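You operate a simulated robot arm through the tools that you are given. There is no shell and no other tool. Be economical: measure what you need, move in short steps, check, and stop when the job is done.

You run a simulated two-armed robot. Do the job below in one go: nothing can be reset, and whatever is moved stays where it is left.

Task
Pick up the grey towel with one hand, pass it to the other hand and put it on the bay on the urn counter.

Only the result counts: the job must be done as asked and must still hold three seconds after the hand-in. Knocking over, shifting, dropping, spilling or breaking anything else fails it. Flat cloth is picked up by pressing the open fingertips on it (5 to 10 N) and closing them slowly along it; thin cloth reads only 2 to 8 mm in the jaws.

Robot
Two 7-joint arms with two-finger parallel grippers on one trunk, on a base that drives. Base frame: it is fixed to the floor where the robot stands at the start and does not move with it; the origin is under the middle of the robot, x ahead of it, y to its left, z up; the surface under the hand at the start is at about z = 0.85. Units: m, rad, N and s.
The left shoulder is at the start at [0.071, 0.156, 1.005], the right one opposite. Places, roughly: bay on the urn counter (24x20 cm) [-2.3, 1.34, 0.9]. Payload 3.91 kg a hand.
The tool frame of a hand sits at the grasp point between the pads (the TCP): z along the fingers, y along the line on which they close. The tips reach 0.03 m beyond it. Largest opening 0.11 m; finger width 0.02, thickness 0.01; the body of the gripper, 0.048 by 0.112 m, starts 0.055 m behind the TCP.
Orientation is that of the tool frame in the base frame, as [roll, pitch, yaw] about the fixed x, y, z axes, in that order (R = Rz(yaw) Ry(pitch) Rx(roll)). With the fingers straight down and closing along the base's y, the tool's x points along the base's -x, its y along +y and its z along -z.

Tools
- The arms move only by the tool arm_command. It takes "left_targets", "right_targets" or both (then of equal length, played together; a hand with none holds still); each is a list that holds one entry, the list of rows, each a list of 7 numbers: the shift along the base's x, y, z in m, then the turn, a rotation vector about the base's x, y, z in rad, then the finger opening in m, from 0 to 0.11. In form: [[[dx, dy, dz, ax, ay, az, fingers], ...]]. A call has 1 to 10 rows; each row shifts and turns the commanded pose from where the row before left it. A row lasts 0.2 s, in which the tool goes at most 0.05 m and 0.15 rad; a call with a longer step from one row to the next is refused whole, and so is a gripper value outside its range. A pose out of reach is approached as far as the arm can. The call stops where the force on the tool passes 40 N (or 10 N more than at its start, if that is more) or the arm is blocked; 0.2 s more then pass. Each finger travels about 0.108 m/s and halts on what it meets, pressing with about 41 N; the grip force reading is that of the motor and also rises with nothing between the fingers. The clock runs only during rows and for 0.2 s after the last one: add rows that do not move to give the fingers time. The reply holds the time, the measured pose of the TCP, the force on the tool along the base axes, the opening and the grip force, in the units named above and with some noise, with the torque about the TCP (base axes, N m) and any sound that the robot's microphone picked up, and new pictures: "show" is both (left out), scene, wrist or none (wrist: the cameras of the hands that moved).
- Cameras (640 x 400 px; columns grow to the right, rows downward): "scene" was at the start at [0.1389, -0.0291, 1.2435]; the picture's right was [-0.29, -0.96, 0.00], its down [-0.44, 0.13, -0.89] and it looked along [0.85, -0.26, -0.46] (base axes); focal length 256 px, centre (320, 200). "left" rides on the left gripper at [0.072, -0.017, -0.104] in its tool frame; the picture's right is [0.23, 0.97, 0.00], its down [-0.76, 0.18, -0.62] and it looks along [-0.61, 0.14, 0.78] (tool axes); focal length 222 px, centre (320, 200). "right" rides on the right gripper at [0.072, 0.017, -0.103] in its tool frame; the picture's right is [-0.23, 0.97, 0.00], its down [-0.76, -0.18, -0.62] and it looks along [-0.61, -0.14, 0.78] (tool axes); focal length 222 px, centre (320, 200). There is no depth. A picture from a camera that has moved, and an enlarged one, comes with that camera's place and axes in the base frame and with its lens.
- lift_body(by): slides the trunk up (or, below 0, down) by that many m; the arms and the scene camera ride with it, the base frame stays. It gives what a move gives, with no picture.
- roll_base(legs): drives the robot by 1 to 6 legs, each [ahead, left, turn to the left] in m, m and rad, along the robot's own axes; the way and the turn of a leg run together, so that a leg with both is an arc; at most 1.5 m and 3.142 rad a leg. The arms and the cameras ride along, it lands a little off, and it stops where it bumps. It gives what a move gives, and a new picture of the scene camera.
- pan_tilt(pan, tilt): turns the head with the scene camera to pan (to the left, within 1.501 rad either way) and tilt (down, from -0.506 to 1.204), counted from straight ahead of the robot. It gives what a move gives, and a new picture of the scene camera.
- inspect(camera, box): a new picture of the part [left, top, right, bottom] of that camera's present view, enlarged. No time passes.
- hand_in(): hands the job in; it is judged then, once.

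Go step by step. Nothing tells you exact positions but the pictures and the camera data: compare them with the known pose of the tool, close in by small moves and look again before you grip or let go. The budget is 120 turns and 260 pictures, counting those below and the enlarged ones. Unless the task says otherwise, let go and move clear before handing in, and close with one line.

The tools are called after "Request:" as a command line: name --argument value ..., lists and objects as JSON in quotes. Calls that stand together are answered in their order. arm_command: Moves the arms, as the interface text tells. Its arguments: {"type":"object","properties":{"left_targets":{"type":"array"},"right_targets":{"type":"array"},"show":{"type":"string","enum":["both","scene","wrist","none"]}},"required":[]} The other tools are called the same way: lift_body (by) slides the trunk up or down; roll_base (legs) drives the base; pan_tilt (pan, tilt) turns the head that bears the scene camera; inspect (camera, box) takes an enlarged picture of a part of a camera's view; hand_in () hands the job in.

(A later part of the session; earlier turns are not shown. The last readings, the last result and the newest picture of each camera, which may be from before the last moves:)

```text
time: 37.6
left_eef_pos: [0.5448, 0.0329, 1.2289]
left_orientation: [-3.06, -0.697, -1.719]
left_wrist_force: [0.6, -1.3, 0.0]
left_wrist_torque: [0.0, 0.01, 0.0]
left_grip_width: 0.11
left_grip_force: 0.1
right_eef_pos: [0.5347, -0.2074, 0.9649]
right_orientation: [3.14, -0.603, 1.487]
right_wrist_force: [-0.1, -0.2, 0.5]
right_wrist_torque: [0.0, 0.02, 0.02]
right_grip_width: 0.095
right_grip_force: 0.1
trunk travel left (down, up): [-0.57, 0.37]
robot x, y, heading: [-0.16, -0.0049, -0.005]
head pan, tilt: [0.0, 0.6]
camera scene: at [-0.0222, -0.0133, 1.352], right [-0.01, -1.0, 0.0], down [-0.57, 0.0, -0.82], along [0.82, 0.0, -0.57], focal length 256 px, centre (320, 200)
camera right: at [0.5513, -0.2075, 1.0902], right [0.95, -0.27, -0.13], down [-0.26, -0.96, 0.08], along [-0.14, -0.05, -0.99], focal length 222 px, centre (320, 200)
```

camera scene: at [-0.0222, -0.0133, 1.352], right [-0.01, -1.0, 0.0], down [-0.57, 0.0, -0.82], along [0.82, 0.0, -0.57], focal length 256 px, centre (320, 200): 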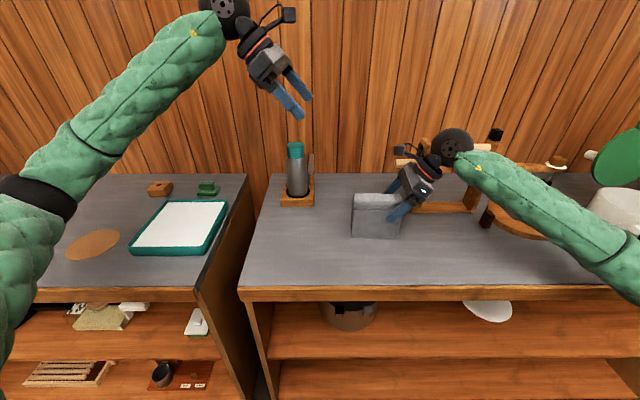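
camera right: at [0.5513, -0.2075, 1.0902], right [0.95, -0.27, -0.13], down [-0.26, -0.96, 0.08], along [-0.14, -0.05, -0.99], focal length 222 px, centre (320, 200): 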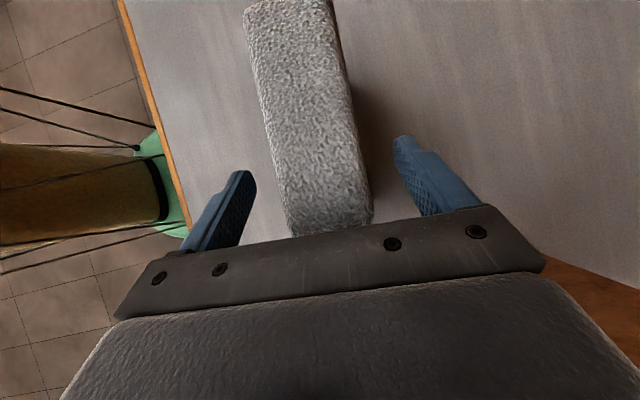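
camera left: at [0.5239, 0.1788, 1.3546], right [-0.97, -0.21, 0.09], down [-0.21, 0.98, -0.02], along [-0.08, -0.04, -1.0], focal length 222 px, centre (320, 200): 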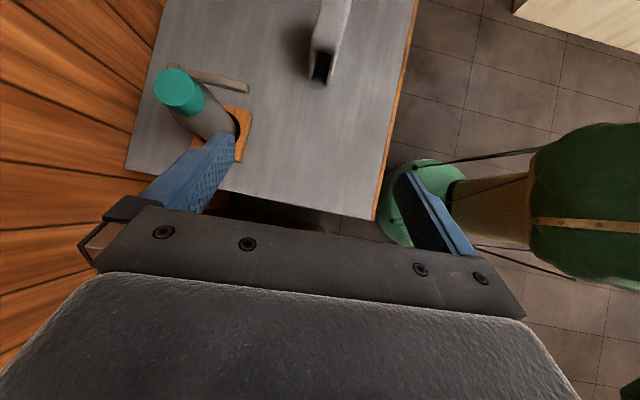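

The fingers straddle the slab. I'll close slowly.

Request:
arm_command --right_targets '[[[0, 0, 0, 0, 0, 0, 0.075], [0, 0, 0, 0, 0, 0, 0.06], [0, 0, 0, 0, 0, 0, 0.05], [0, 0, 0, 0, 0, 0, 0.04], [0, 0, 0, 0, 0, 0, 0.03], [0, 0, 0, 0, 0, 0, 0.02], [0, 0, 0, 0, 0, 0, 0.01], [0, 0, 0, 0, 0, 0, 0.0]]]'

```text
time: 39.4
left_eef_pos: [0.5448, 0.033, 1.2281]
left_orientation: [-3.061, -0.698, -1.721]
left_wrist_force: [0.4, -0.8, -0.2]
left_wrist_torque: [0.0, -0.02, 0.03]
left_grip_width: 0.1101
left_grip_force: 0.0
right_eef_pos: [0.5338, -0.2074, 0.9648]
right_orientation: [3.14, -0.602, 1.487]
right_wrist_force: [-0.8, -0.7, 1.0]
right_wrist_torque: [0.14, 0.11, 0.08]
right_grip_width: 0.0499
right_grip_force: 41.0
trunk travel left (down, up): [-0.57, 0.37]
robot x, y, heading: [-0.1632, -0.0141, -0.004]
head pan, tilt: [0.0, 0.6]
camera scene: at [-0.0221, -0.0136, 1.352], right [-0.01, -1.0, 0.0], down [-0.57, 0.0, -0.82], along [0.82, 0.0, -0.57], focal length 256 px, centre (320, 200)
camera right: at [0.5513, -0.2077, 1.0903], right [0.95, -0.27, -0.13], down [-0.26, -0.96, 0.08], along [-0.14, -0.05, -0.99], focal length 222 px, centre (320, 200)
```

scene: 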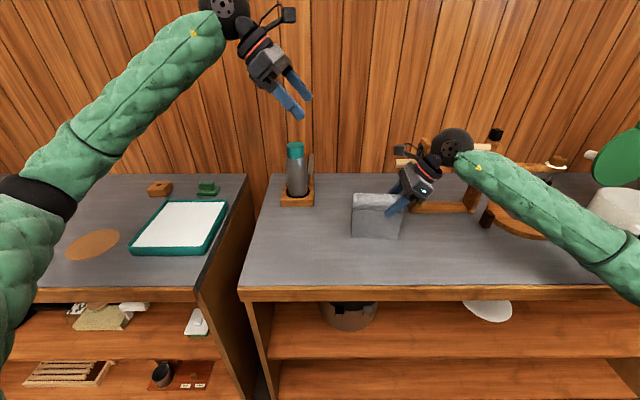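
right: 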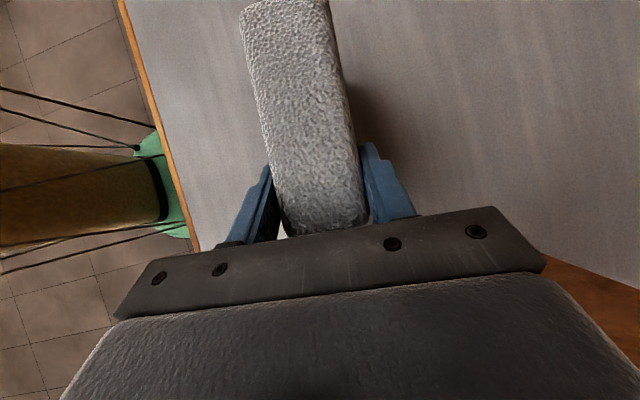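

Gripped at 50 mm. I'll lift straight up and check.

Request:
arm_command --right_targets '[[[0, 0, 0.015, 0, 0, 0, 0.0], [0, 0, 0.02, 0, 0, 0, 0.0], [0, 0, 0.025, 0, 0, 0, 0.0], [0, 0, 0.03, 0, 0, 0, 0.0], [0, 0, 0.03, 0, 0, 0, 0.0], [0, 0, 0.03, 0, 0, 0, 0.0], [0, 0, 0.03, 0, 0, 0, 0.0], [0, 0, 0.02, 0, 0, 0, 0.0], [0, 0, 0, 0, 0, 0, 0.0]]]'

```text
time: 41.4
left_eef_pos: [0.544, 0.0318, 1.2257]
left_orientation: [-3.062, -0.696, -1.721]
left_wrist_force: [0.0, 0.5, 0.3]
left_wrist_torque: [0.0, -0.02, 0.02]
left_grip_width: 0.1101
left_grip_force: 0.0
right_eef_pos: [0.5351, -0.2095, 1.164]
right_orientation: [3.139, -0.601, 1.486]
right_wrist_force: [0.4, -0.2, -0.7]
right_wrist_torque: [-0.01, 0.0, 0.03]
right_grip_width: 0.0499
right_grip_force: 41.0
trunk travel left (down, up): [-0.57, 0.37]
robot x, y, heading: [-0.1596, -0.0105, -0.007]
head pan, tilt: [0.0, 0.6]
camera scene: at [-0.0218, -0.0138, 1.352], right [-0.01, -1.0, 0.0], down [-0.57, 0.0, -0.82], along [0.82, 0.0, -0.57], focal length 256 px, centre (320, 200)
camera right: at [0.5513, -0.2098, 1.2905], right [0.95, -0.27, -0.13], down [-0.26, -0.96, 0.08], along [-0.14, -0.05, -0.99], focal length 222 px, centre (320, 200)
```

scene: 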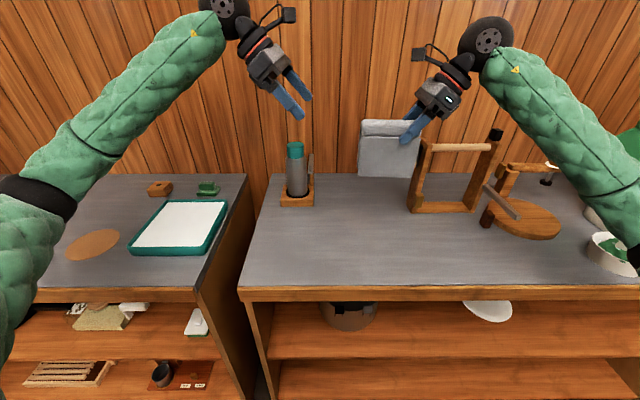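
right: 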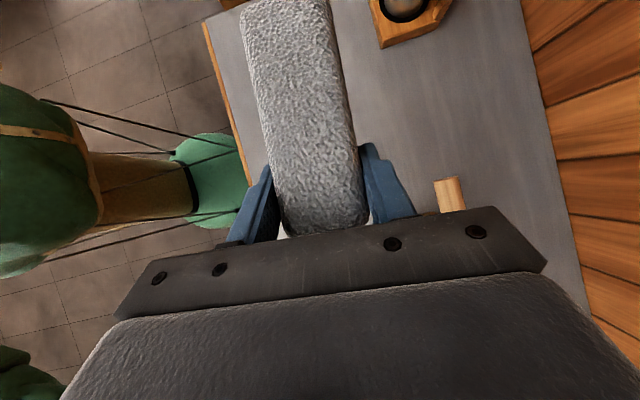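

The towel is held firmly and nothing else moved. I'll back off into open floor for the handover.

Request:
roll_base --legs '[[-0.5, 0.0, 0.0]]'

Request:
inspect --camera "left" --box '[0, 0, 640, 400]'

```text
time: 44.3
left_eef_pos: [0.0454, 0.0392, 1.2287]
left_orientation: [-3.06, -0.695, -1.715]
left_wrist_force: [0.0, -0.3, 0.8]
left_wrist_torque: [0.0, 0.0, 0.0]
left_grip_width: 0.1097
left_grip_force: 0.0
right_eef_pos: [0.0366, -0.2027, 1.1659]
right_orientation: [3.14, -0.604, 1.494]
right_wrist_force: [-0.2, 0.3, -0.7]
right_wrist_torque: [-0.04, -0.02, 0.03]
right_grip_width: 0.0497
right_grip_force: 41.2
trunk travel left (down, up): [-0.57, 0.37]
robot x, y, heading: [-0.6583, -0.006, 0.002]
head pan, tilt: [0.0, 0.6]
camera scene: at [-0.5214, -0.0114, 1.3521], right [0.0, -1.0, 0.0], down [-0.56, 0.0, -0.83], along [0.83, 0.0, -0.56], focal length 256 px, centre (320, 200)
```

scene: 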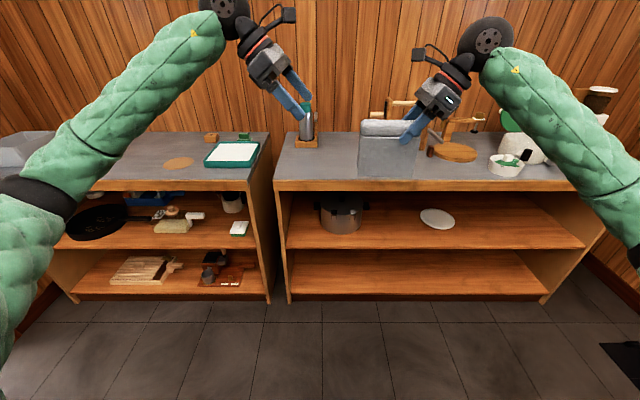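

```text
1.00 times, centred on (320, 200) of left (not enlarged: the box is as wide or as high as the picture)
camera zoom: at [0.0551, 0.0505, 1.3549], right [-0.99, -0.08, 0.09], down [-0.09, 1.0, -0.02], along [-0.08, -0.03, -1.0], focal length 222 px, centre (320, 200)
```

zoom: 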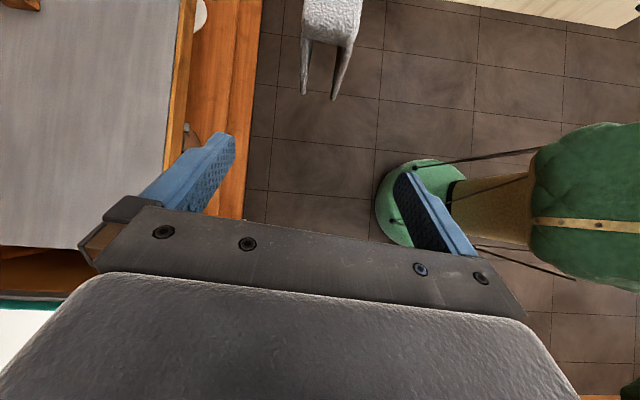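

I'll align the left hand with the slab and move to a point 9 cm back along its approach line to the towel's left end.

Request:
arm_command --left_targets '[[[-0.0005, -0.022, 0.001, 0.008, 0.061, 0.018, 0.1], [-0.0005, -0.022, 0.001, 0, 0, 0, 0.1], [-0.0005, -0.022, 0.001, 0, 0, 0, 0.1], [-0.0005, -0.022, 0.001, 0, 0, 0, 0.1], [-0.001, -0.02, 0.0, 0, 0, 0, 0.1], [0, 0, 0, 0, 0, 0, 0.1]]]'

```text
time: 45.7
left_eef_pos: [0.0431, -0.069, 1.2308]
left_orientation: [3.139, -0.695, -1.643]
left_wrist_force: [0.2, 0.8, -0.5]
left_wrist_torque: [-0.03, -0.02, -0.02]
left_grip_width: 0.0999
left_grip_force: 0.0
right_eef_pos: [0.0375, -0.2028, 1.1651]
right_orientation: [3.14, -0.6, 1.493]
right_wrist_force: [-1.3, 0.4, -0.9]
right_wrist_torque: [-0.05, -0.02, 0.0]
right_grip_width: 0.0495
right_grip_force: 41.4
trunk travel left (down, up): [-0.57, 0.37]
robot x, y, heading: [-0.6613, -0.0059, 0.002]
head pan, tilt: [0.0, 0.6]
camera scene: at [-0.5207, -0.0109, 1.352], right [0.0, -1.0, 0.0], down [-0.57, 0.0, -0.82], along [0.82, 0.0, -0.57], focal length 256 px, centre (320, 200)
camera left: at [0.0615, -0.0583, 1.3573], right [-0.98, -0.1, 0.15], down [-0.1, 0.99, -0.01], along [-0.14, -0.02, -0.99], focal length 222 px, centre (320, 200)
```

scene: 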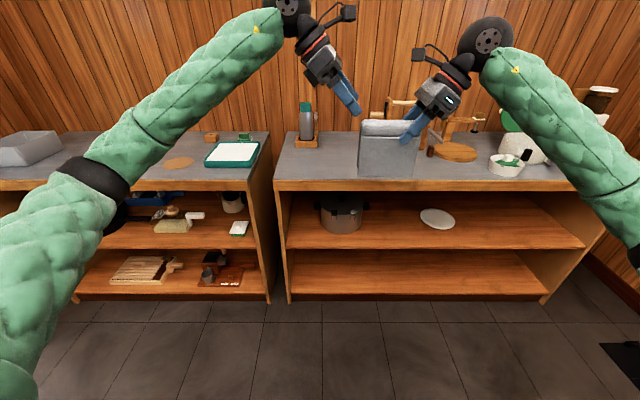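
left: 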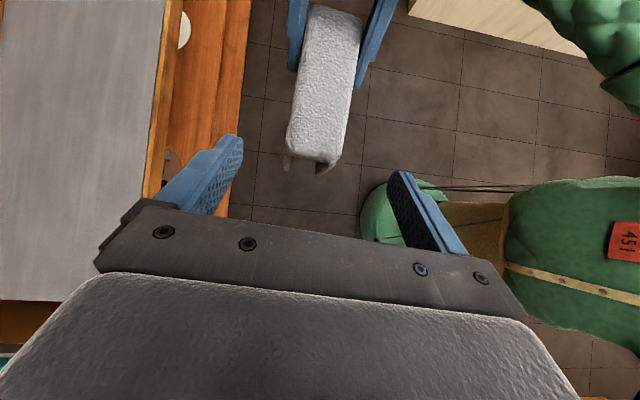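

Well aligned. I'll advance along the approach line.

Request:
arm_command --left_targets '[[[0, -0.019, -0.022, 0, 0, 0, 0.1], [0, -0.019, -0.022, 0, 0, 0, 0.1], [0, -0.019, -0.022, 0, 0, 0, 0.1], [0, 0, 0, 0, 0, 0, 0.1]]]'

```text
time: 46.7
left_eef_pos: [0.0421, -0.1255, 1.1656]
left_orientation: [-3.14, -0.696, -1.646]
left_wrist_force: [0.7, 0.7, 0.5]
left_wrist_torque: [-0.02, -0.01, 0.03]
left_grip_width: 0.1
left_grip_force: 0.0
right_eef_pos: [0.0367, -0.2028, 1.1642]
right_orientation: [3.14, -0.603, 1.493]
right_wrist_force: [-0.4, -0.3, 0.1]
right_wrist_torque: [-0.06, 0.0, 0.01]
right_grip_width: 0.0499
right_grip_force: 41.2
trunk travel left (down, up): [-0.57, 0.37]
robot x, y, heading: [-0.6613, -0.0081, 0.005]
head pan, tilt: [0.0, 0.6]
camera scene: at [-0.5209, -0.011, 1.3521], right [0.0, -1.0, 0.0], down [-0.57, 0.0, -0.82], along [0.82, 0.0, -0.57], focal length 256 px, centre (320, 200)
camera left: at [0.0604, -0.1147, 1.2914], right [-0.98, -0.1, 0.15], down [-0.1, 0.99, -0.01], along [-0.14, -0.02, -0.99], focal length 222 px, centre (320, 200)
```

scene: 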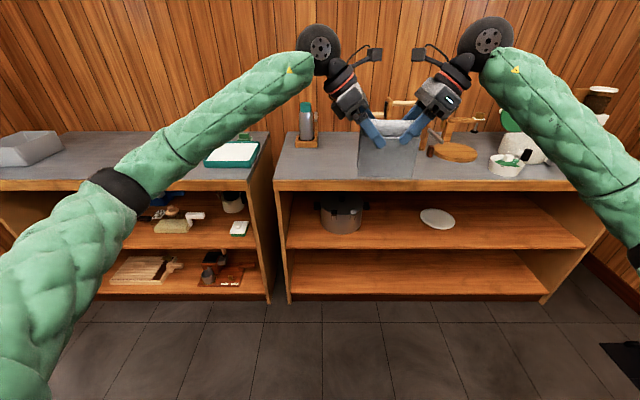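
left: 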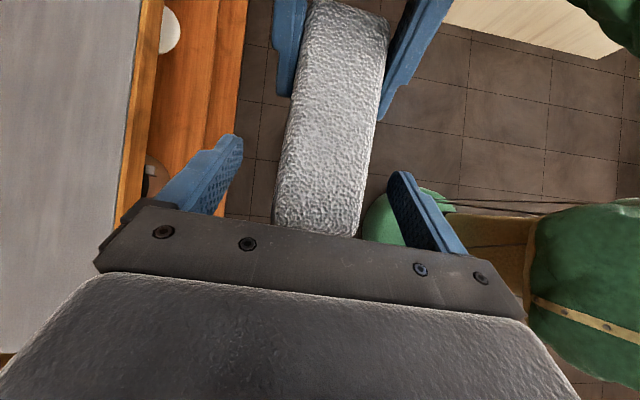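

The left fingers straddle the slab. I'll close them.

Request:
arm_command --left_targets '[[[0, 0, 0, 0, 0, 0, 0.08], [0, 0, 0, 0, 0, 0, 0.065], [0, 0, 0, 0, 0, 0, 0.055], [0, 0, 0, 0, 0, 0, 0.045], [0, 0, 0, 0, 0, 0, 0.035], [0, 0, 0, 0, 0, 0, 0.025], [0, 0, 0, 0, 0, 0, 0.01], [0, 0, 0, 0, 0, 0, 0.0], [0, 0, 0, 0, 0, 0, 0.0]]]'

```text
time: 48.7
left_eef_pos: [0.0422, -0.1253, 1.1651]
left_orientation: [-3.141, -0.694, -1.646]
left_wrist_force: [3.5, -1.2, -0.5]
left_wrist_torque: [0.0, -0.42, 0.55]
left_grip_width: 0.0496
left_grip_force: 40.8
right_eef_pos: [0.0378, -0.2039, 1.1642]
right_orientation: [3.139, -0.602, 1.494]
right_wrist_force: [-2.5, 1.7, -0.6]
right_wrist_torque: [0.02, 0.39, -0.3]
right_grip_width: 0.0498
right_grip_force: 41.7
trunk travel left (down, up): [-0.57, 0.37]
robot x, y, heading: [-0.6617, -0.0074, -0.004]
head pan, tilt: [0.0, 0.6]
camera scene: at [-0.5205, -0.0115, 1.352], right [0.0, -1.0, 0.0], down [-0.57, 0.0, -0.82], along [0.82, 0.0, -0.57], focal length 256 px, centre (320, 200)
camera left: at [0.0609, -0.1151, 1.2912], right [-0.98, -0.1, 0.15], down [-0.1, 0.99, -0.01], along [-0.14, -0.02, -0.99], focal length 222 px, centre (320, 200)
```

scene: 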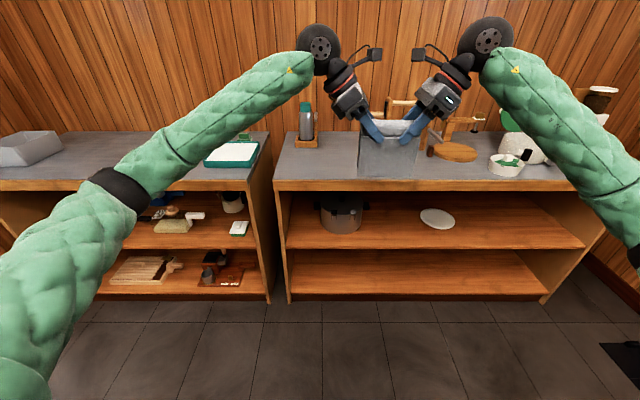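
left: 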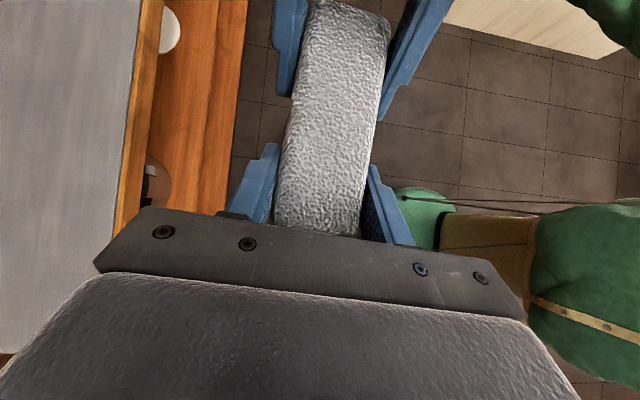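

Both hands hold the towel. The right hand now opens and backs away along its own axis.

Request:
arm_command --right_targets '[[[0, 0, 0, 0, 0, 0, 0.055], [0, 0, 0, 0, 0, 0, 0.07], [0, 0, 0, 0, 0, 0, 0.085], [0, 0, 0, 0, 0, 0, 0.1], [0, -0.015, 0.022, 0, 0, 0, 0.1], [0, -0.02, 0.03, 0, 0, 0, 0.1], [0, -0.025, 0.03, 0, 0, 0, 0.1], [0, -0.03, 0.03, 0, 0, 0, 0.1], [0, -0.04, 0.0, 0, 0, 0, 0.1], [0, 0, 0, 0, 0, 0, 0.1]]]'

Request:
inspect --camera "left" --box '[0, 0, 640, 400]'

```text
time: 50.9
left_eef_pos: [0.0437, -0.1248, 1.1653]
left_orientation: [3.141, -0.695, -1.643]
left_wrist_force: [0.2, -0.1, -0.7]
left_wrist_torque: [0.0, -0.01, 0.0]
left_grip_width: 0.0501
left_grip_force: 41.0
right_eef_pos: [0.0372, -0.3317, 1.2777]
right_orientation: [3.139, -0.603, 1.495]
right_wrist_force: [0.5, -0.2, -0.1]
right_wrist_torque: [-0.04, -0.01, 0.02]
right_grip_width: 0.1001
right_grip_force: 0.1
trunk travel left (down, up): [-0.57, 0.37]
robot x, y, heading: [-0.6579, -0.0093, 0.002]
head pan, tilt: [0.0, 0.6]
camera scene: at [-0.5203, -0.0102, 1.352], right [0.0, -1.0, 0.0], down [-0.57, 0.0, -0.82], along [0.82, 0.0, -0.57], focal length 256 px, centre (320, 200)
camera right: at [0.0546, -0.3319, 1.4026], right [0.96, -0.26, -0.13], down [-0.25, -0.96, 0.08], along [-0.14, -0.05, -0.99], focal length 222 px, centre (320, 200)
```

scene: 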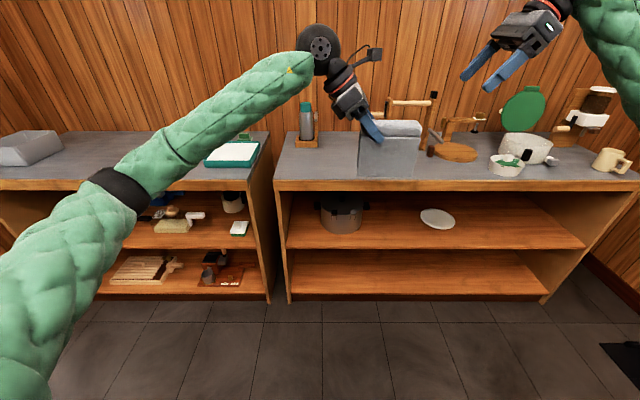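
right: 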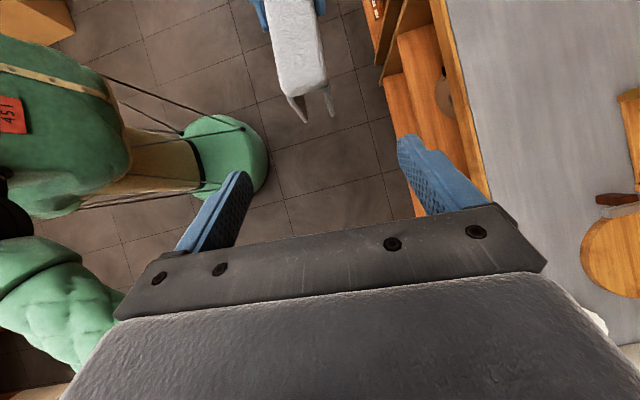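

```text
1.00 times, centred on (320, 200) of left (not enlarged: the box is as wide or as high as the picture)
camera zoom: at [0.0611, -0.1137, 1.2912], right [-0.98, -0.1, 0.15], down [-0.1, 0.99, -0.01], along [-0.14, -0.02, -0.99], focal length 222 px, centre (320, 200)
```

zoom: 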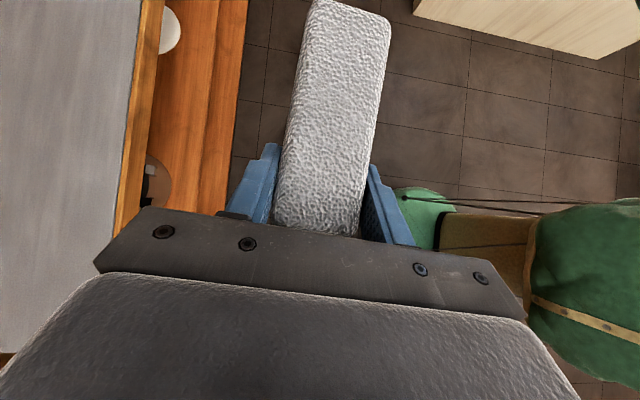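

The left hand alone now holds the towel. I'll turn left in the open floor to look at the urn counter.

Request:
roll_base --legs '[[-0.1, 0.0, 0.0], [0.0, 0.0, 1.57]]'

Request:
pan_tilt --pan 0.9 --tilt 0.4

```text
time: 55.9
left_eef_pos: [-0.6404, 0.693, 1.1631]
left_orientation: [-3.141, -0.693, -0.079]
left_wrist_force: [-0.1, -0.6, -0.8]
left_wrist_torque: [0.02, 0.03, -0.01]
left_grip_width: 0.0497
left_grip_force: 41.2
right_eef_pos: [-0.433, 0.6874, 1.2765]
right_orientation: [3.139, -0.602, 3.058]
right_wrist_force: [-0.5, -0.2, 0.1]
right_wrist_torque: [-0.03, -0.01, 0.0]
right_grip_width: 0.1
right_grip_force: 0.1
trunk travel left (down, up): [-0.57, 0.37]
robot x, y, heading: [-0.7613, -0.0077, 1.562]
head pan, tilt: [0.0, 0.6]
camera scene: at [-0.7601, 0.1277, 1.352], right [1.0, -0.01, 0.0], down [0.0, -0.57, -0.82], along [0.0, 0.82, -0.57], focal length 256 px, centre (320, 200)
```

scene: 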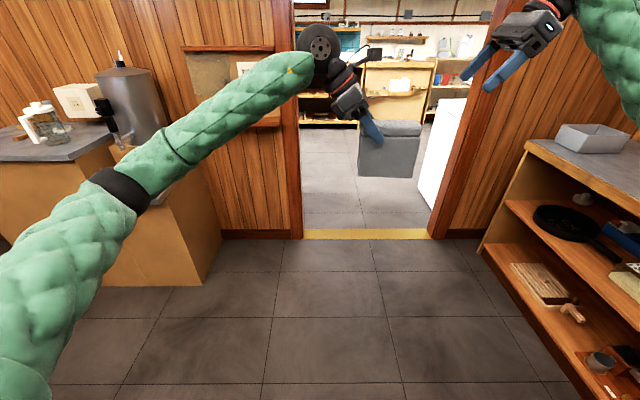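

```text
time: 57.1
left_eef_pos: [-0.6395, 0.6935, 1.1653]
left_orientation: [3.141, -0.695, -0.079]
left_wrist_force: [0.2, 0.3, -1.7]
left_wrist_torque: [0.0, 0.07, 0.01]
left_grip_width: 0.0496
left_grip_force: 40.7
right_eef_pos: [-0.4312, 0.6863, 1.2776]
right_orientation: [3.139, -0.601, 3.058]
right_wrist_force: [-0.5, -0.5, -0.3]
right_wrist_torque: [0.01, 0.02, -0.01]
right_grip_width: 0.1001
right_grip_force: 0.1
trunk travel left (down, up): [-0.57, 0.37]
robot x, y, heading: [-0.763, -0.0077, 1.563]
head pan, tilt: [0.901, 0.4]
camera scene: at [-0.8325, 0.0973, 1.3702], right [0.63, 0.78, 0.0], down [0.3, -0.24, -0.92], along [-0.72, 0.58, -0.39], focal length 256 px, centre (320, 200)
```

scene: 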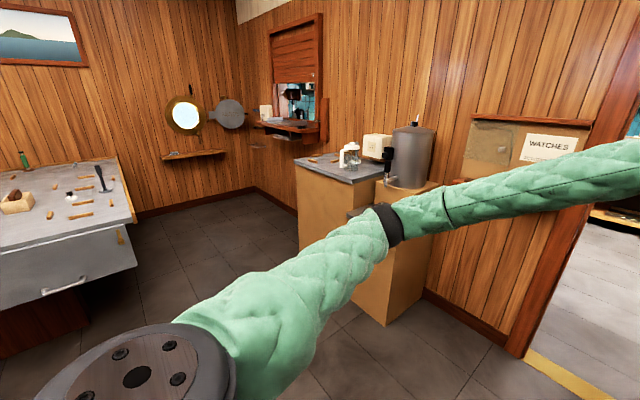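

The urn counter stands against the wall ahead-left. I'll zoom in on it.

Request:
inspect --camera "scene" --box '[280, 110, 460, 220]'

```text
3.56 times, centred on (370, 165) of scene
camera zoom: at [-0.8325, 0.0973, 1.3702], right [0.63, 0.78, 0.0], down [0.3, -0.24, -0.92], along [-0.72, 0.58, -0.39], focal length 910 px, centre (142, 324)
```

zoom: 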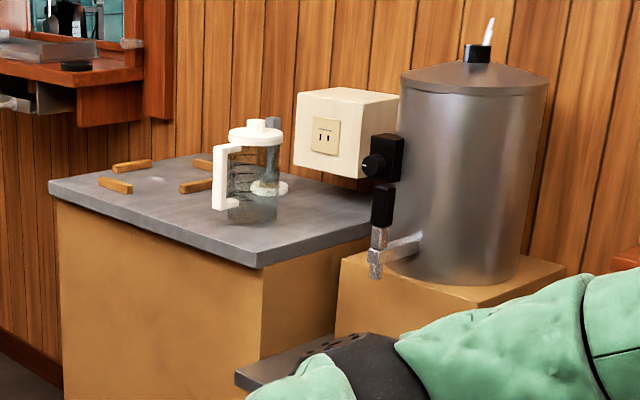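

The bay is outlined by low wooden strips at the left end of the urn counter, centred on about [-2.3, 1.34], with a jug at [-1.95, 1.26]. I'll raise the trunk to clear the urn, shift the left hand to the robot's left, and draw the right hand in.

Request:
lift_body --by 0.3

Request:
arm_command --left_targets '[[[-0.025, 0, 0, 0, 0, 0, 0.0], [-0.025, 0, 0, 0, 0, 0, 0.0], [-0.025, 0, 0, 0, 0, 0, 0.0], [-0.025, 0, 0, 0, 0, 0, 0.0], [-0.025, 0, 0, 0, 0, 0, 0.0], [-0.025, 0, 0, 0, 0, 0, 0.0], [-0.025, 0, 0, 0, 0, 0, 0.0], [0, 0, 0, 0, 0, 0, 0.0]]]' --right_targets '[[[0.005, -0.025, 0.005, 0, 0, 0, 0.1], [0.005, -0.025, 0.005, 0, 0, 0, 0.1], [0.005, -0.025, 0.005, 0, 0, 0, 0.1], [0.005, -0.025, 0.005, 0, 0, 0, 0.1], [0.005, -0.025, 0.005, 0, 0, 0, 0.1], [0.005, -0.025, 0.005, 0, 0, 0, 0.1], [0.005, -0.025, 0.005, 0, 0, 0, 0.1], [0, 0, 0, 0, 0, 0, 0.1]]]' --show "none"

Request:
pan_tilt --pan 0.7 --tilt 0.7

```text
time: 60.1
left_eef_pos: [-0.6386, 0.6937, 1.464]
left_orientation: [3.141, -0.695, -0.08]
left_wrist_force: [-0.5, -0.9, -1.8]
left_wrist_torque: [0.03, 0.04, 0.01]
left_grip_width: 0.0498
left_grip_force: 41.2
right_eef_pos: [-0.4325, 0.6866, 1.5774]
right_orientation: [3.138, -0.6, 3.056]
right_wrist_force: [0.1, 0.0, 1.0]
right_wrist_torque: [-0.04, 0.0, -0.03]
right_grip_width: 0.1001
right_grip_force: 0.1
trunk travel left (down, up): [-0.87, 0.07]
robot x, y, heading: [-0.7618, -0.0081, 1.564]
head pan, tilt: [0.901, 0.4]
```

```text
time: 61.9
left_eef_pos: [-0.8165, 0.6951, 1.4654]
left_orientation: [3.141, -0.695, -0.081]
left_wrist_force: [0.0, 0.1, -1.9]
left_wrist_torque: [0.04, 0.02, -0.04]
left_grip_width: 0.0498
left_grip_force: 40.9
right_eef_pos: [-0.3964, 0.5133, 1.6147]
right_orientation: [3.14, -0.604, 3.057]
right_wrist_force: [-0.5, 0.9, -0.3]
right_wrist_torque: [0.01, -0.01, -0.03]
right_grip_width: 0.0996
right_grip_force: 0.0
trunk travel left (down, up): [-0.87, 0.07]
robot x, y, heading: [-0.7627, -0.0095, 1.564]
head pan, tilt: [0.901, 0.4]
```

```text
time: 62.7
left_eef_pos: [-0.817, 0.6946, 1.4653]
left_orientation: [3.141, -0.697, -0.079]
left_wrist_force: [0.6, 0.1, -1.4]
left_wrist_torque: [0.0, 0.03, 0.01]
left_grip_width: 0.0499
left_grip_force: 41.3
right_eef_pos: [-0.3968, 0.5128, 1.6142]
right_orientation: [3.14, -0.602, 3.058]
right_wrist_force: [0.0, -0.2, 0.1]
right_wrist_torque: [0.01, -0.02, 0.02]
right_grip_width: 0.0999
right_grip_force: 0.1
trunk travel left (down, up): [-0.87, 0.07]
robot x, y, heading: [-0.7633, -0.0107, 1.564]
head pan, tilt: [0.7, 0.7]
camera scene: at [-0.8147, 0.1047, 1.6434], right [0.77, 0.64, 0.0], down [0.41, -0.49, -0.77], along [-0.49, 0.59, -0.64], focal length 256 px, centre (320, 200)
```

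scene: 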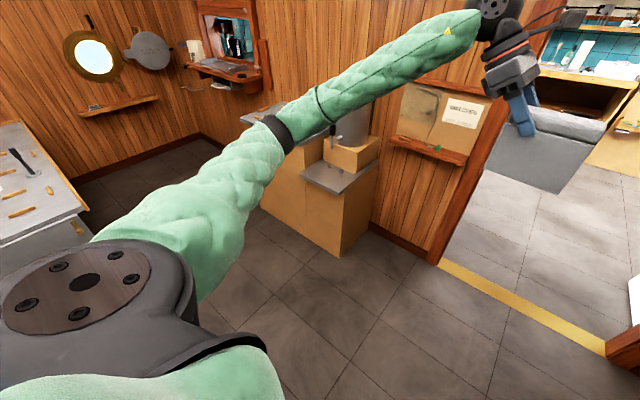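

The table on the far left lies at y < 0.1 and x < -2.16, so I'll pass between it and the urn counter, part of the way first.

Request:
roll_base --legs '[[0.38, 0.7, 0.0], [0.1, 0.25, 0.0]]'

Request:
pan_tilt --pan 1.3 --tilt 0.6

```text
time: 68.5
left_eef_pos: [-1.7744, 1.18, 1.465]
left_orientation: [3.141, -0.694, -0.082]
left_wrist_force: [0.5, -0.1, -1.1]
left_wrist_torque: [0.03, 0.05, 0.01]
left_grip_width: 0.0499
left_grip_force: 41.0
right_eef_pos: [-1.3563, 0.9953, 1.6141]
right_orientation: [3.138, -0.601, 3.058]
right_wrist_force: [-0.2, -0.2, -0.1]
right_wrist_torque: [0.0, -0.01, 0.03]
right_grip_width: 0.0998
right_grip_force: 0.1
trunk travel left (down, up): [-0.87, 0.07]
robot x, y, heading: [-1.7212, 0.4738, 1.568]
head pan, tilt: [0.7, 0.7]
camera scene: at [-1.7743, 0.5895, 1.6435], right [0.77, 0.64, 0.0], down [0.41, -0.5, -0.77], along [-0.49, 0.59, -0.64], focal length 256 px, centre (320, 200)
```

scene: 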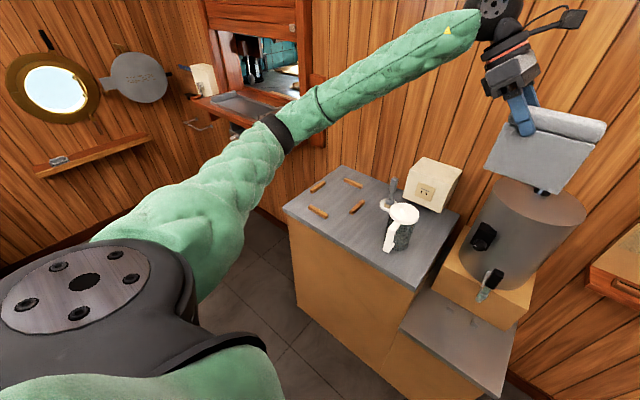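

```text
time: 69.5
left_eef_pos: [-1.7746, 1.1791, 1.4651]
left_orientation: [-3.141, -0.693, -0.081]
left_wrist_force: [-0.2, 0.1, -1.7]
left_wrist_torque: [0.04, 0.07, -0.05]
left_grip_width: 0.0498
left_grip_force: 41.1
right_eef_pos: [-1.3567, 0.9948, 1.6142]
right_orientation: [3.139, -0.604, 3.058]
right_wrist_force: [0.8, 0.6, -0.1]
right_wrist_torque: [0.01, 0.02, -0.01]
right_grip_width: 0.1001
right_grip_force: 0.1
trunk travel left (down, up): [-0.87, 0.07]
robot x, y, heading: [-1.7207, 0.4748, 1.563]
head pan, tilt: [1.3, 0.6]
camera scene: at [-1.8051, 0.5485, 1.6521], right [0.27, 0.96, 0.0], down [0.54, -0.16, -0.83], along [-0.79, 0.23, -0.56], focal length 256 px, centre (320, 200)
```

scene: 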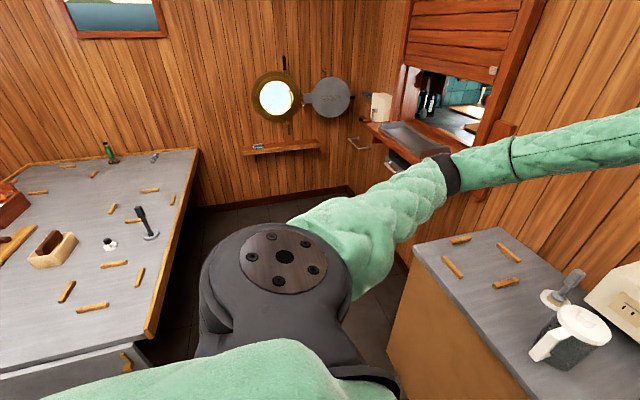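

The four strips give the bay's centre as [-2.30, 1.345], about 0.20 wide in x and 0.24 in y, so the towel fits as it is held. I'll drive to the place in front of it.

Request:
roll_base --legs '[[0.12, 0.572, 0.0]]'

Request:
pan_tilt --pan 0.0 --tilt 0.8

Request:
inspect --camera "left" --box '[0, 0, 640, 400]'

```text
time: 72.8
left_eef_pos: [-2.325, 1.3068, 1.4653]
left_orientation: [3.141, -0.694, -0.091]
left_wrist_force: [-0.2, 0.1, -0.6]
left_wrist_torque: [-0.03, 0.03, -0.01]
left_grip_width: 0.0497
left_grip_force: 40.9
right_eef_pos: [-1.9095, 1.1191, 1.6141]
right_orientation: [3.14, -0.602, 3.048]
right_wrist_force: [-0.4, 0.2, 1.0]
right_wrist_torque: [-0.02, 0.03, -0.03]
right_grip_width: 0.0999
right_grip_force: 0.1
trunk travel left (down, up): [-0.87, 0.07]
robot x, y, heading: [-2.2807, 0.6046, 1.552]
head pan, tilt: [1.3, 0.6]
camera scene: at [-2.363, 0.6769, 1.6521], right [0.28, 0.96, 0.0], down [0.54, -0.16, -0.83], along [-0.79, 0.23, -0.56], focal length 256 px, centre (320, 200)
```

scene: 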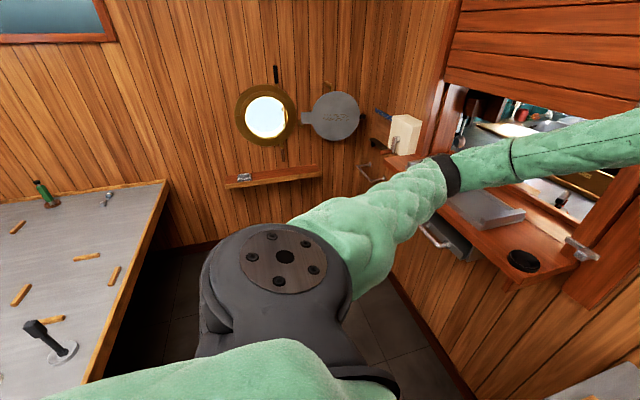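

```text
time: 74.3
left_eef_pos: [-2.3271, 1.3073, 1.4643]
left_orientation: [-3.14, -0.695, -0.093]
left_wrist_force: [0.3, 0.2, -1.3]
left_wrist_torque: [0.0, 0.03, 0.0]
left_grip_width: 0.0497
left_grip_force: 40.5
right_eef_pos: [-1.9101, 1.1202, 1.6157]
right_orientation: [3.14, -0.602, 3.047]
right_wrist_force: [0.1, -0.5, 1.1]
right_wrist_torque: [-0.04, -0.02, 0.01]
right_grip_width: 0.1001
right_grip_force: 0.0
trunk travel left (down, up): [-0.87, 0.07]
robot x, y, heading: [-2.2785, 0.6026, 1.551]
head pan, tilt: [0.0, 0.799]
camera scene: at [-2.2776, 0.7326, 1.6351], right [1.0, -0.02, 0.0], down [-0.01, -0.72, -0.7], along [0.01, 0.7, -0.72], focal length 256 px, centre (320, 200)
```

scene: 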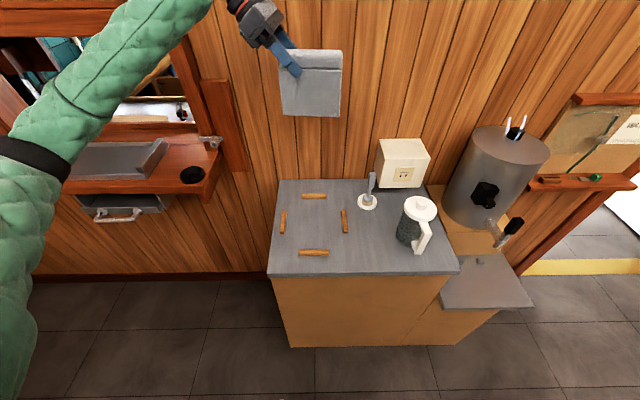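

```text
1.00 times, centred on (320, 200) of left (not enlarged: the box is as wide or as high as the picture)
camera zoom: at [-2.335, 1.3264, 1.5911], right [0.08, -0.99, 0.15], down [-1.0, -0.09, -0.01], along [0.02, -0.14, -0.99], focal length 222 px, centre (320, 200)
```

zoom: 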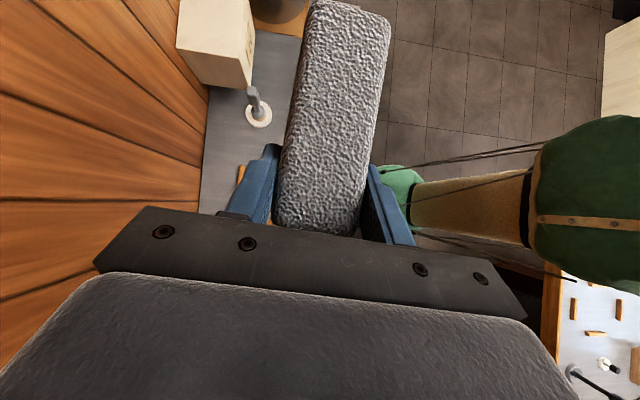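

The bay centre recomputes to [-2.293, 1.338]. The hatch shelf's corner at [-2.63, 1.31, 1.08] is close to the left forearm's path, so I'll shift the base right and reach left, and lower mostly with the arm.

Request:
roll_base --legs '[[0.0, -0.12, 0.0]]'

Request:
arm_command --left_targets '[[[-0.02, 0.004, -0.02, 0, 0, 0.045, 0.0], [-0.02, 0.004, -0.02, 0, 0, 0.045, 0.0], [-0.02, 0.004, -0.02, 0, 0, 0, 0.0], [-0.02, 0.004, -0.02, 0, 0, 0, 0.0], [-0.02, 0.004, -0.02, 0, 0, 0, 0.0], [-0.02, 0.004, -0.02, 0, 0, 0, 0.0], [-0.015, 0.004, -0.02, 0, 0, 0, 0.0], [0, 0, -0.02, 0, 0, 0, 0.0], [0, 0, 0, 0, 0, 0, 0.0]]]' --show "none"

Request:
pan_tilt --pan 0.4 --tilt 0.7

```text
time: 75.5
left_eef_pos: [-2.2062, 1.3069, 1.4657]
left_orientation: [-3.141, -0.695, -0.092]
left_wrist_force: [-0.2, 0.7, -0.7]
left_wrist_torque: [0.0, 0.03, -0.01]
left_grip_width: 0.05
left_grip_force: 40.8
right_eef_pos: [-1.7909, 1.1176, 1.6146]
right_orientation: [3.14, -0.601, 3.045]
right_wrist_force: [-0.8, 0.1, -0.1]
right_wrist_torque: [0.02, 0.0, -0.03]
right_grip_width: 0.0999
right_grip_force: 0.2
trunk travel left (down, up): [-0.87, 0.07]
robot x, y, heading: [-2.1608, 0.6037, 1.556]
head pan, tilt: [0.0, 0.799]
camera scene: at [-2.1579, 0.7311, 1.6351], right [1.0, -0.02, 0.0], down [-0.01, -0.72, -0.7], along [0.01, 0.7, -0.72], focal length 256 px, centre (320, 200)
```

scene: 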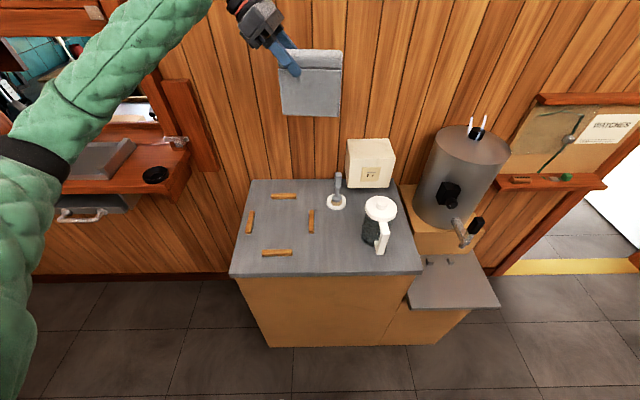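

```text
time: 77.5
left_eef_pos: [-2.3408, 1.333, 1.3029]
left_orientation: [3.14, -0.695, -0.005]
left_wrist_force: [0.4, -0.7, -1.6]
left_wrist_torque: [0.02, 0.04, 0.0]
left_grip_width: 0.0498
left_grip_force: 41.0
right_eef_pos: [-1.7902, 1.117, 1.616]
right_orientation: [3.14, -0.601, 3.046]
right_wrist_force: [-1.5, 0.0, 0.5]
right_wrist_torque: [0.0, 0.04, 0.01]
right_grip_width: 0.1
right_grip_force: 0.1
trunk travel left (down, up): [-0.87, 0.07]
robot x, y, heading: [-2.1585, 0.6001, 1.552]
head pan, tilt: [0.0, 0.799]
```

```text
time: 78.4
left_eef_pos: [-2.3406, 1.3309, 1.3028]
left_orientation: [3.141, -0.694, -0.001]
left_wrist_force: [-0.3, 0.8, -0.9]
left_wrist_torque: [-0.01, 0.07, 0.03]
left_grip_width: 0.0496
left_grip_force: 41.0
right_eef_pos: [-1.7903, 1.1173, 1.6138]
right_orientation: [3.138, -0.603, 3.046]
right_wrist_force: [0.2, -0.2, 0.1]
right_wrist_torque: [0.0, -0.02, 0.01]
right_grip_width: 0.0999
right_grip_force: 0.0
trunk travel left (down, up): [-0.87, 0.07]
robot x, y, heading: [-2.1595, 0.6042, 1.554]
head pan, tilt: [0.4, 0.7]
camera scene: at [-2.1906, 0.729, 1.6434], right [0.93, 0.37, 0.0], down [0.24, -0.6, -0.76], along [-0.28, 0.71, -0.64], focal length 256 px, centre (320, 200)
```

scene: 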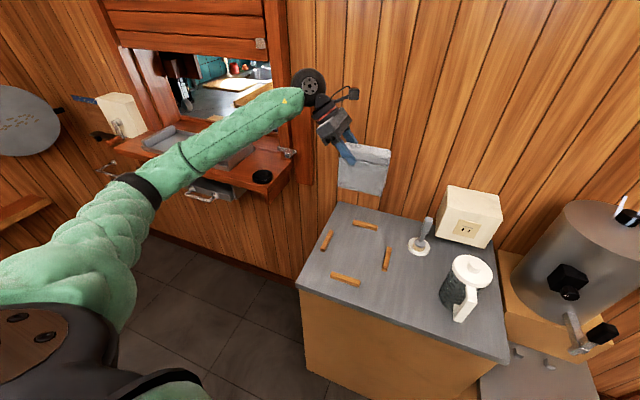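

The forearm is about 0.14 m clear of the shelf corner. I'll lower the hand further with the arm to about 10 cm above the counter.

Request:
arm_command --left_targets '[[[0, 0.001, -0.025, 0, 0, 0, 0.0], [0, 0.001, -0.025, 0, 0, 0, 0.0], [0, 0.001, -0.025, 0, 0, 0, 0.0], [0, 0.001, -0.025, 0, 0, 0, 0.0], [0, 0.001, -0.025, 0, 0, 0, 0.0], [0, 0, -0.025, 0, 0, 0, 0.0], [0, 0, -0.02, 0, 0, 0, 0.0], [0, 0, 0, 0, 0, 0, 0.0]]]'

```text
time: 80.2
left_eef_pos: [-2.3413, 1.3381, 1.1349]
left_orientation: [3.141, -0.694, -0.004]
left_wrist_force: [0.0, -0.2, -0.9]
left_wrist_torque: [-0.02, 0.07, 0.0]
left_grip_width: 0.0496
left_grip_force: 41.2
right_eef_pos: [-1.7899, 1.1181, 1.6145]
right_orientation: [3.14, -0.603, 3.045]
right_wrist_force: [-0.7, -0.1, -0.1]
right_wrist_torque: [0.0, 0.0, -0.03]
right_grip_width: 0.1002
right_grip_force: 0.0
trunk travel left (down, up): [-0.87, 0.07]
robot x, y, heading: [-2.1615, 0.6014, 1.551]
head pan, tilt: [0.4, 0.7]
camera scene: at [-2.1904, 0.7287, 1.6434], right [0.93, 0.37, 0.0], down [0.24, -0.6, -0.76], along [-0.29, 0.71, -0.64], focal length 256 px, centre (320, 200)
camera left: at [-2.3508, 1.3566, 1.2616], right [0.17, -0.97, 0.15], down [-0.98, -0.17, -0.01], along [0.03, -0.14, -0.99], focal length 222 px, centre (320, 200)
```

scene: 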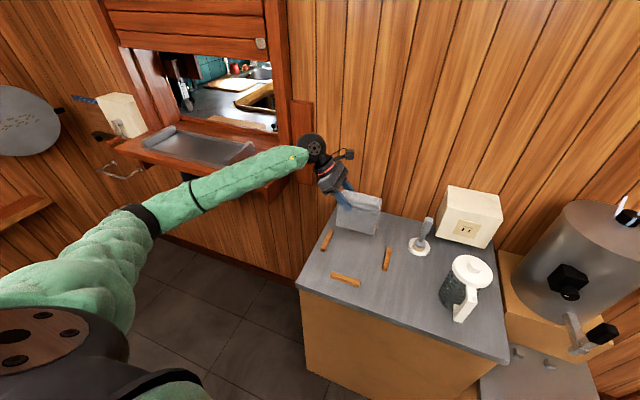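
left: 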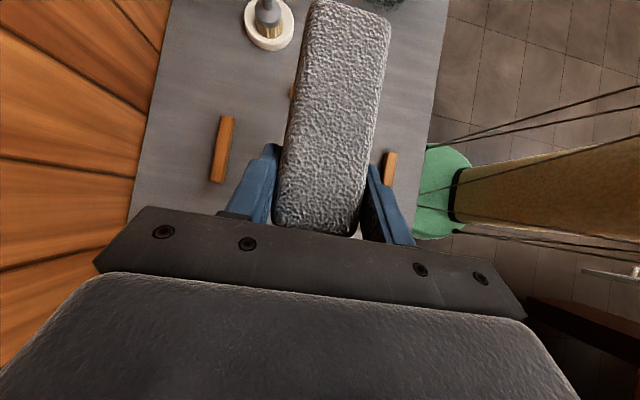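

The towel is centred over the bay within a centimetre. I'll lower it in small steps until it touches.

Request:
arm_command --left_targets '[[[0, 0, -0.025, 0, 0, 0, 0.0], [0, 0, -0.025, 0, 0, 0, 0.0], [0, 0, -0.02, 0, 0, 0, 0.0], [0, 0, -0.015, 0, 0, 0, 0.0], [0, 0, -0.01, 0, 0, 0, 0.0], [0, 0, 0, 0, 0, 0, 0.0]]]'

```text
time: 81.6
left_eef_pos: [-2.3402, 1.3382, 1.0376]
left_orientation: [-3.141, -0.695, -0.004]
left_wrist_force: [-0.1, 0.7, -0.9]
left_wrist_torque: [-0.03, 0.04, -0.02]
left_grip_width: 0.0496
left_grip_force: 41.4
right_eef_pos: [-1.7887, 1.1186, 1.6145]
right_orientation: [3.14, -0.602, 3.046]
right_wrist_force: [0.1, 0.1, -0.2]
right_wrist_torque: [0.01, 0.02, 0.0]
right_grip_width: 0.1
right_grip_force: 0.1
trunk travel left (down, up): [-0.87, 0.07]
robot x, y, heading: [-2.1594, 0.6024, 1.552]
head pan, tilt: [0.4, 0.7]
camera scene: at [-2.1905, 0.7288, 1.6434], right [0.93, 0.37, 0.0], down [0.24, -0.6, -0.76], along [-0.29, 0.71, -0.64], focal length 256 px, centre (320, 200)
camera left: at [-2.3501, 1.3567, 1.1648], right [0.17, -0.97, 0.15], down [-0.98, -0.17, -0.01], along [0.03, -0.14, -0.99], focal length 222 px, centre (320, 200)
```

scene: 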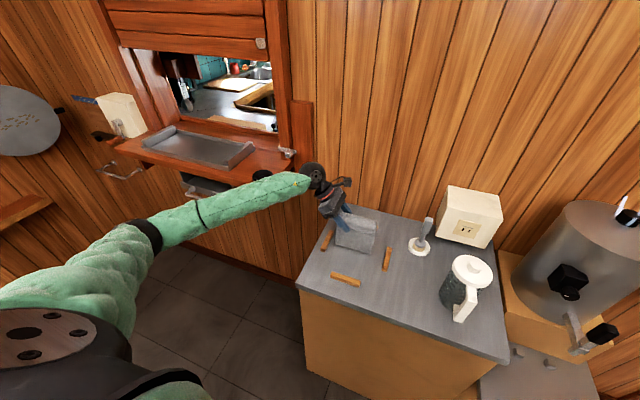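
left: 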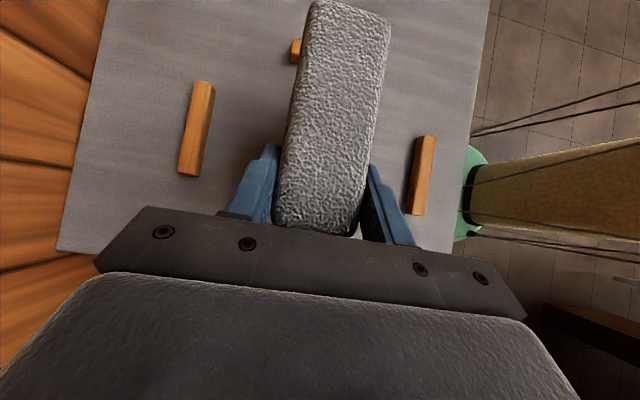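

The far end of the towel is about 5 cm short of the right strip, so it fits. I'll continue downward gently.

Request:
arm_command --left_targets '[[[0, 0, -0.006, 0, 0, 0, 0.0], [0, 0, -0.005, 0, 0, 0, 0.0], [0, 0, -0.004, 0, 0, 0, 0.0], [0, 0, -0.003, 0, 0, 0, 0.0], [0, 0, 0, 0, 0, 0, 0.0]]]' --show "none"

```text
time: 82.8
left_eef_pos: [-2.3402, 1.3381, 1.0222]
left_orientation: [-3.141, -0.697, -0.004]
left_wrist_force: [-0.3, 0.3, -1.4]
left_wrist_torque: [-0.04, 0.08, -0.02]
left_grip_width: 0.0497
left_grip_force: 41.3
right_eef_pos: [-1.7901, 1.1188, 1.6149]
right_orientation: [3.141, -0.602, 3.045]
right_wrist_force: [0.3, -0.2, 0.8]
right_wrist_torque: [0.0, 0.0, -0.02]
right_grip_width: 0.0999
right_grip_force: 0.0
trunk travel left (down, up): [-0.87, 0.07]
robot x, y, heading: [-2.1603, 0.6037, 1.549]
head pan, tilt: [0.4, 0.7]
```

Request:
arm_command --left_targets '[[[0, 0, -0.003, 0, 0, 0, 0.0], [0, 0, -0.003, 0, 0, 0, 0.0], [0, 0, 0, 0, 0, 0, 0.0]]]'

```text
time: 83.6
left_eef_pos: [-2.341, 1.3381, 1.0152]
left_orientation: [3.141, -0.693, -0.004]
left_wrist_force: [0.3, 0.5, -1.1]
left_wrist_torque: [0.0, 0.07, 0.0]
left_grip_width: 0.0499
left_grip_force: 41.4
right_eef_pos: [-1.789, 1.1174, 1.6139]
right_orientation: [3.141, -0.602, 3.047]
right_wrist_force: [-0.7, -0.3, 0.5]
right_wrist_torque: [0.0, -0.02, 0.01]
right_grip_width: 0.1
right_grip_force: 0.0
trunk travel left (down, up): [-0.87, 0.07]
robot x, y, heading: [-2.1621, 0.6009, 1.553]
head pan, tilt: [0.4, 0.7]
camera scene: at [-2.1905, 0.7288, 1.6434], right [0.93, 0.37, 0.0], down [0.24, -0.6, -0.76], along [-0.29, 0.71, -0.64], focal length 256 px, centre (320, 200)
camera left: at [-2.3508, 1.3566, 1.1418], right [0.17, -0.97, 0.15], down [-0.98, -0.17, -0.01], along [0.03, -0.14, -0.99], focal length 222 px, centre (320, 200)
```

scene: 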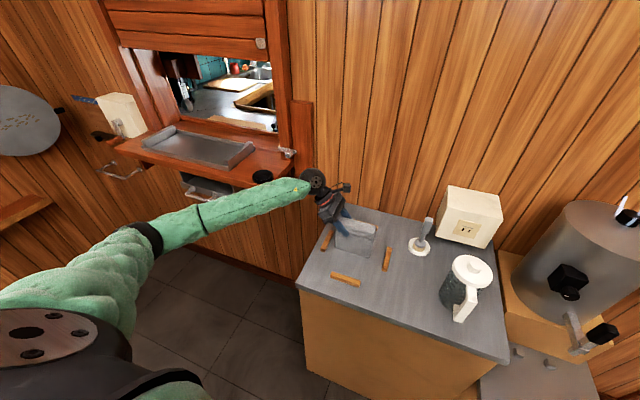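
left: 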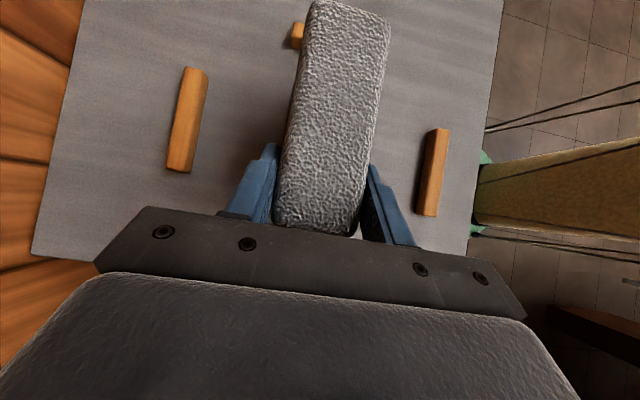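

No contact yet at TCP z 1.015. I'll continue in small steps.

Request:
arm_command --left_targets '[[[0, 0, -0.003, 0, 0, 0, 0.0], [0, 0, -0.003, 0, 0, 0, 0.0], [0, 0, 0, 0, 0, 0, 0.0]]]' --show "none"

Request:
inspect --camera "scene" --box '[300, 180, 420, 300]'

```text
time: 84.4
left_eef_pos: [-2.3408, 1.3376, 1.0152]
left_orientation: [-3.135, -0.696, -0.006]
left_wrist_force: [-4.6, 2.5, 37.9]
left_wrist_torque: [-0.53, 0.16, -0.15]
left_grip_width: 0.0498
left_grip_force: 41.3
right_eef_pos: [-1.79, 1.1145, 1.6163]
right_orientation: [3.137, -0.601, 3.049]
right_wrist_force: [-0.4, 0.6, 0.2]
right_wrist_torque: [0.01, -0.01, 0.0]
right_grip_width: 0.1
right_grip_force: 0.1
trunk travel left (down, up): [-0.87, 0.07]
robot x, y, heading: [-2.1634, 0.6022, 1.549]
head pan, tilt: [0.4, 0.7]
```

```text
3.33 times, centred on (360, 240) of scene
camera zoom: at [-2.1903, 0.7256, 1.6442], right [0.93, 0.37, 0.0], down [0.24, -0.6, -0.77], along [-0.29, 0.71, -0.64], focal length 853 px, centre (187, 67)
```

zoom: 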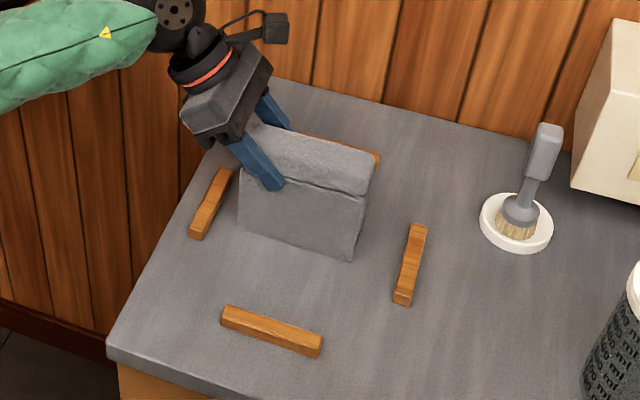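

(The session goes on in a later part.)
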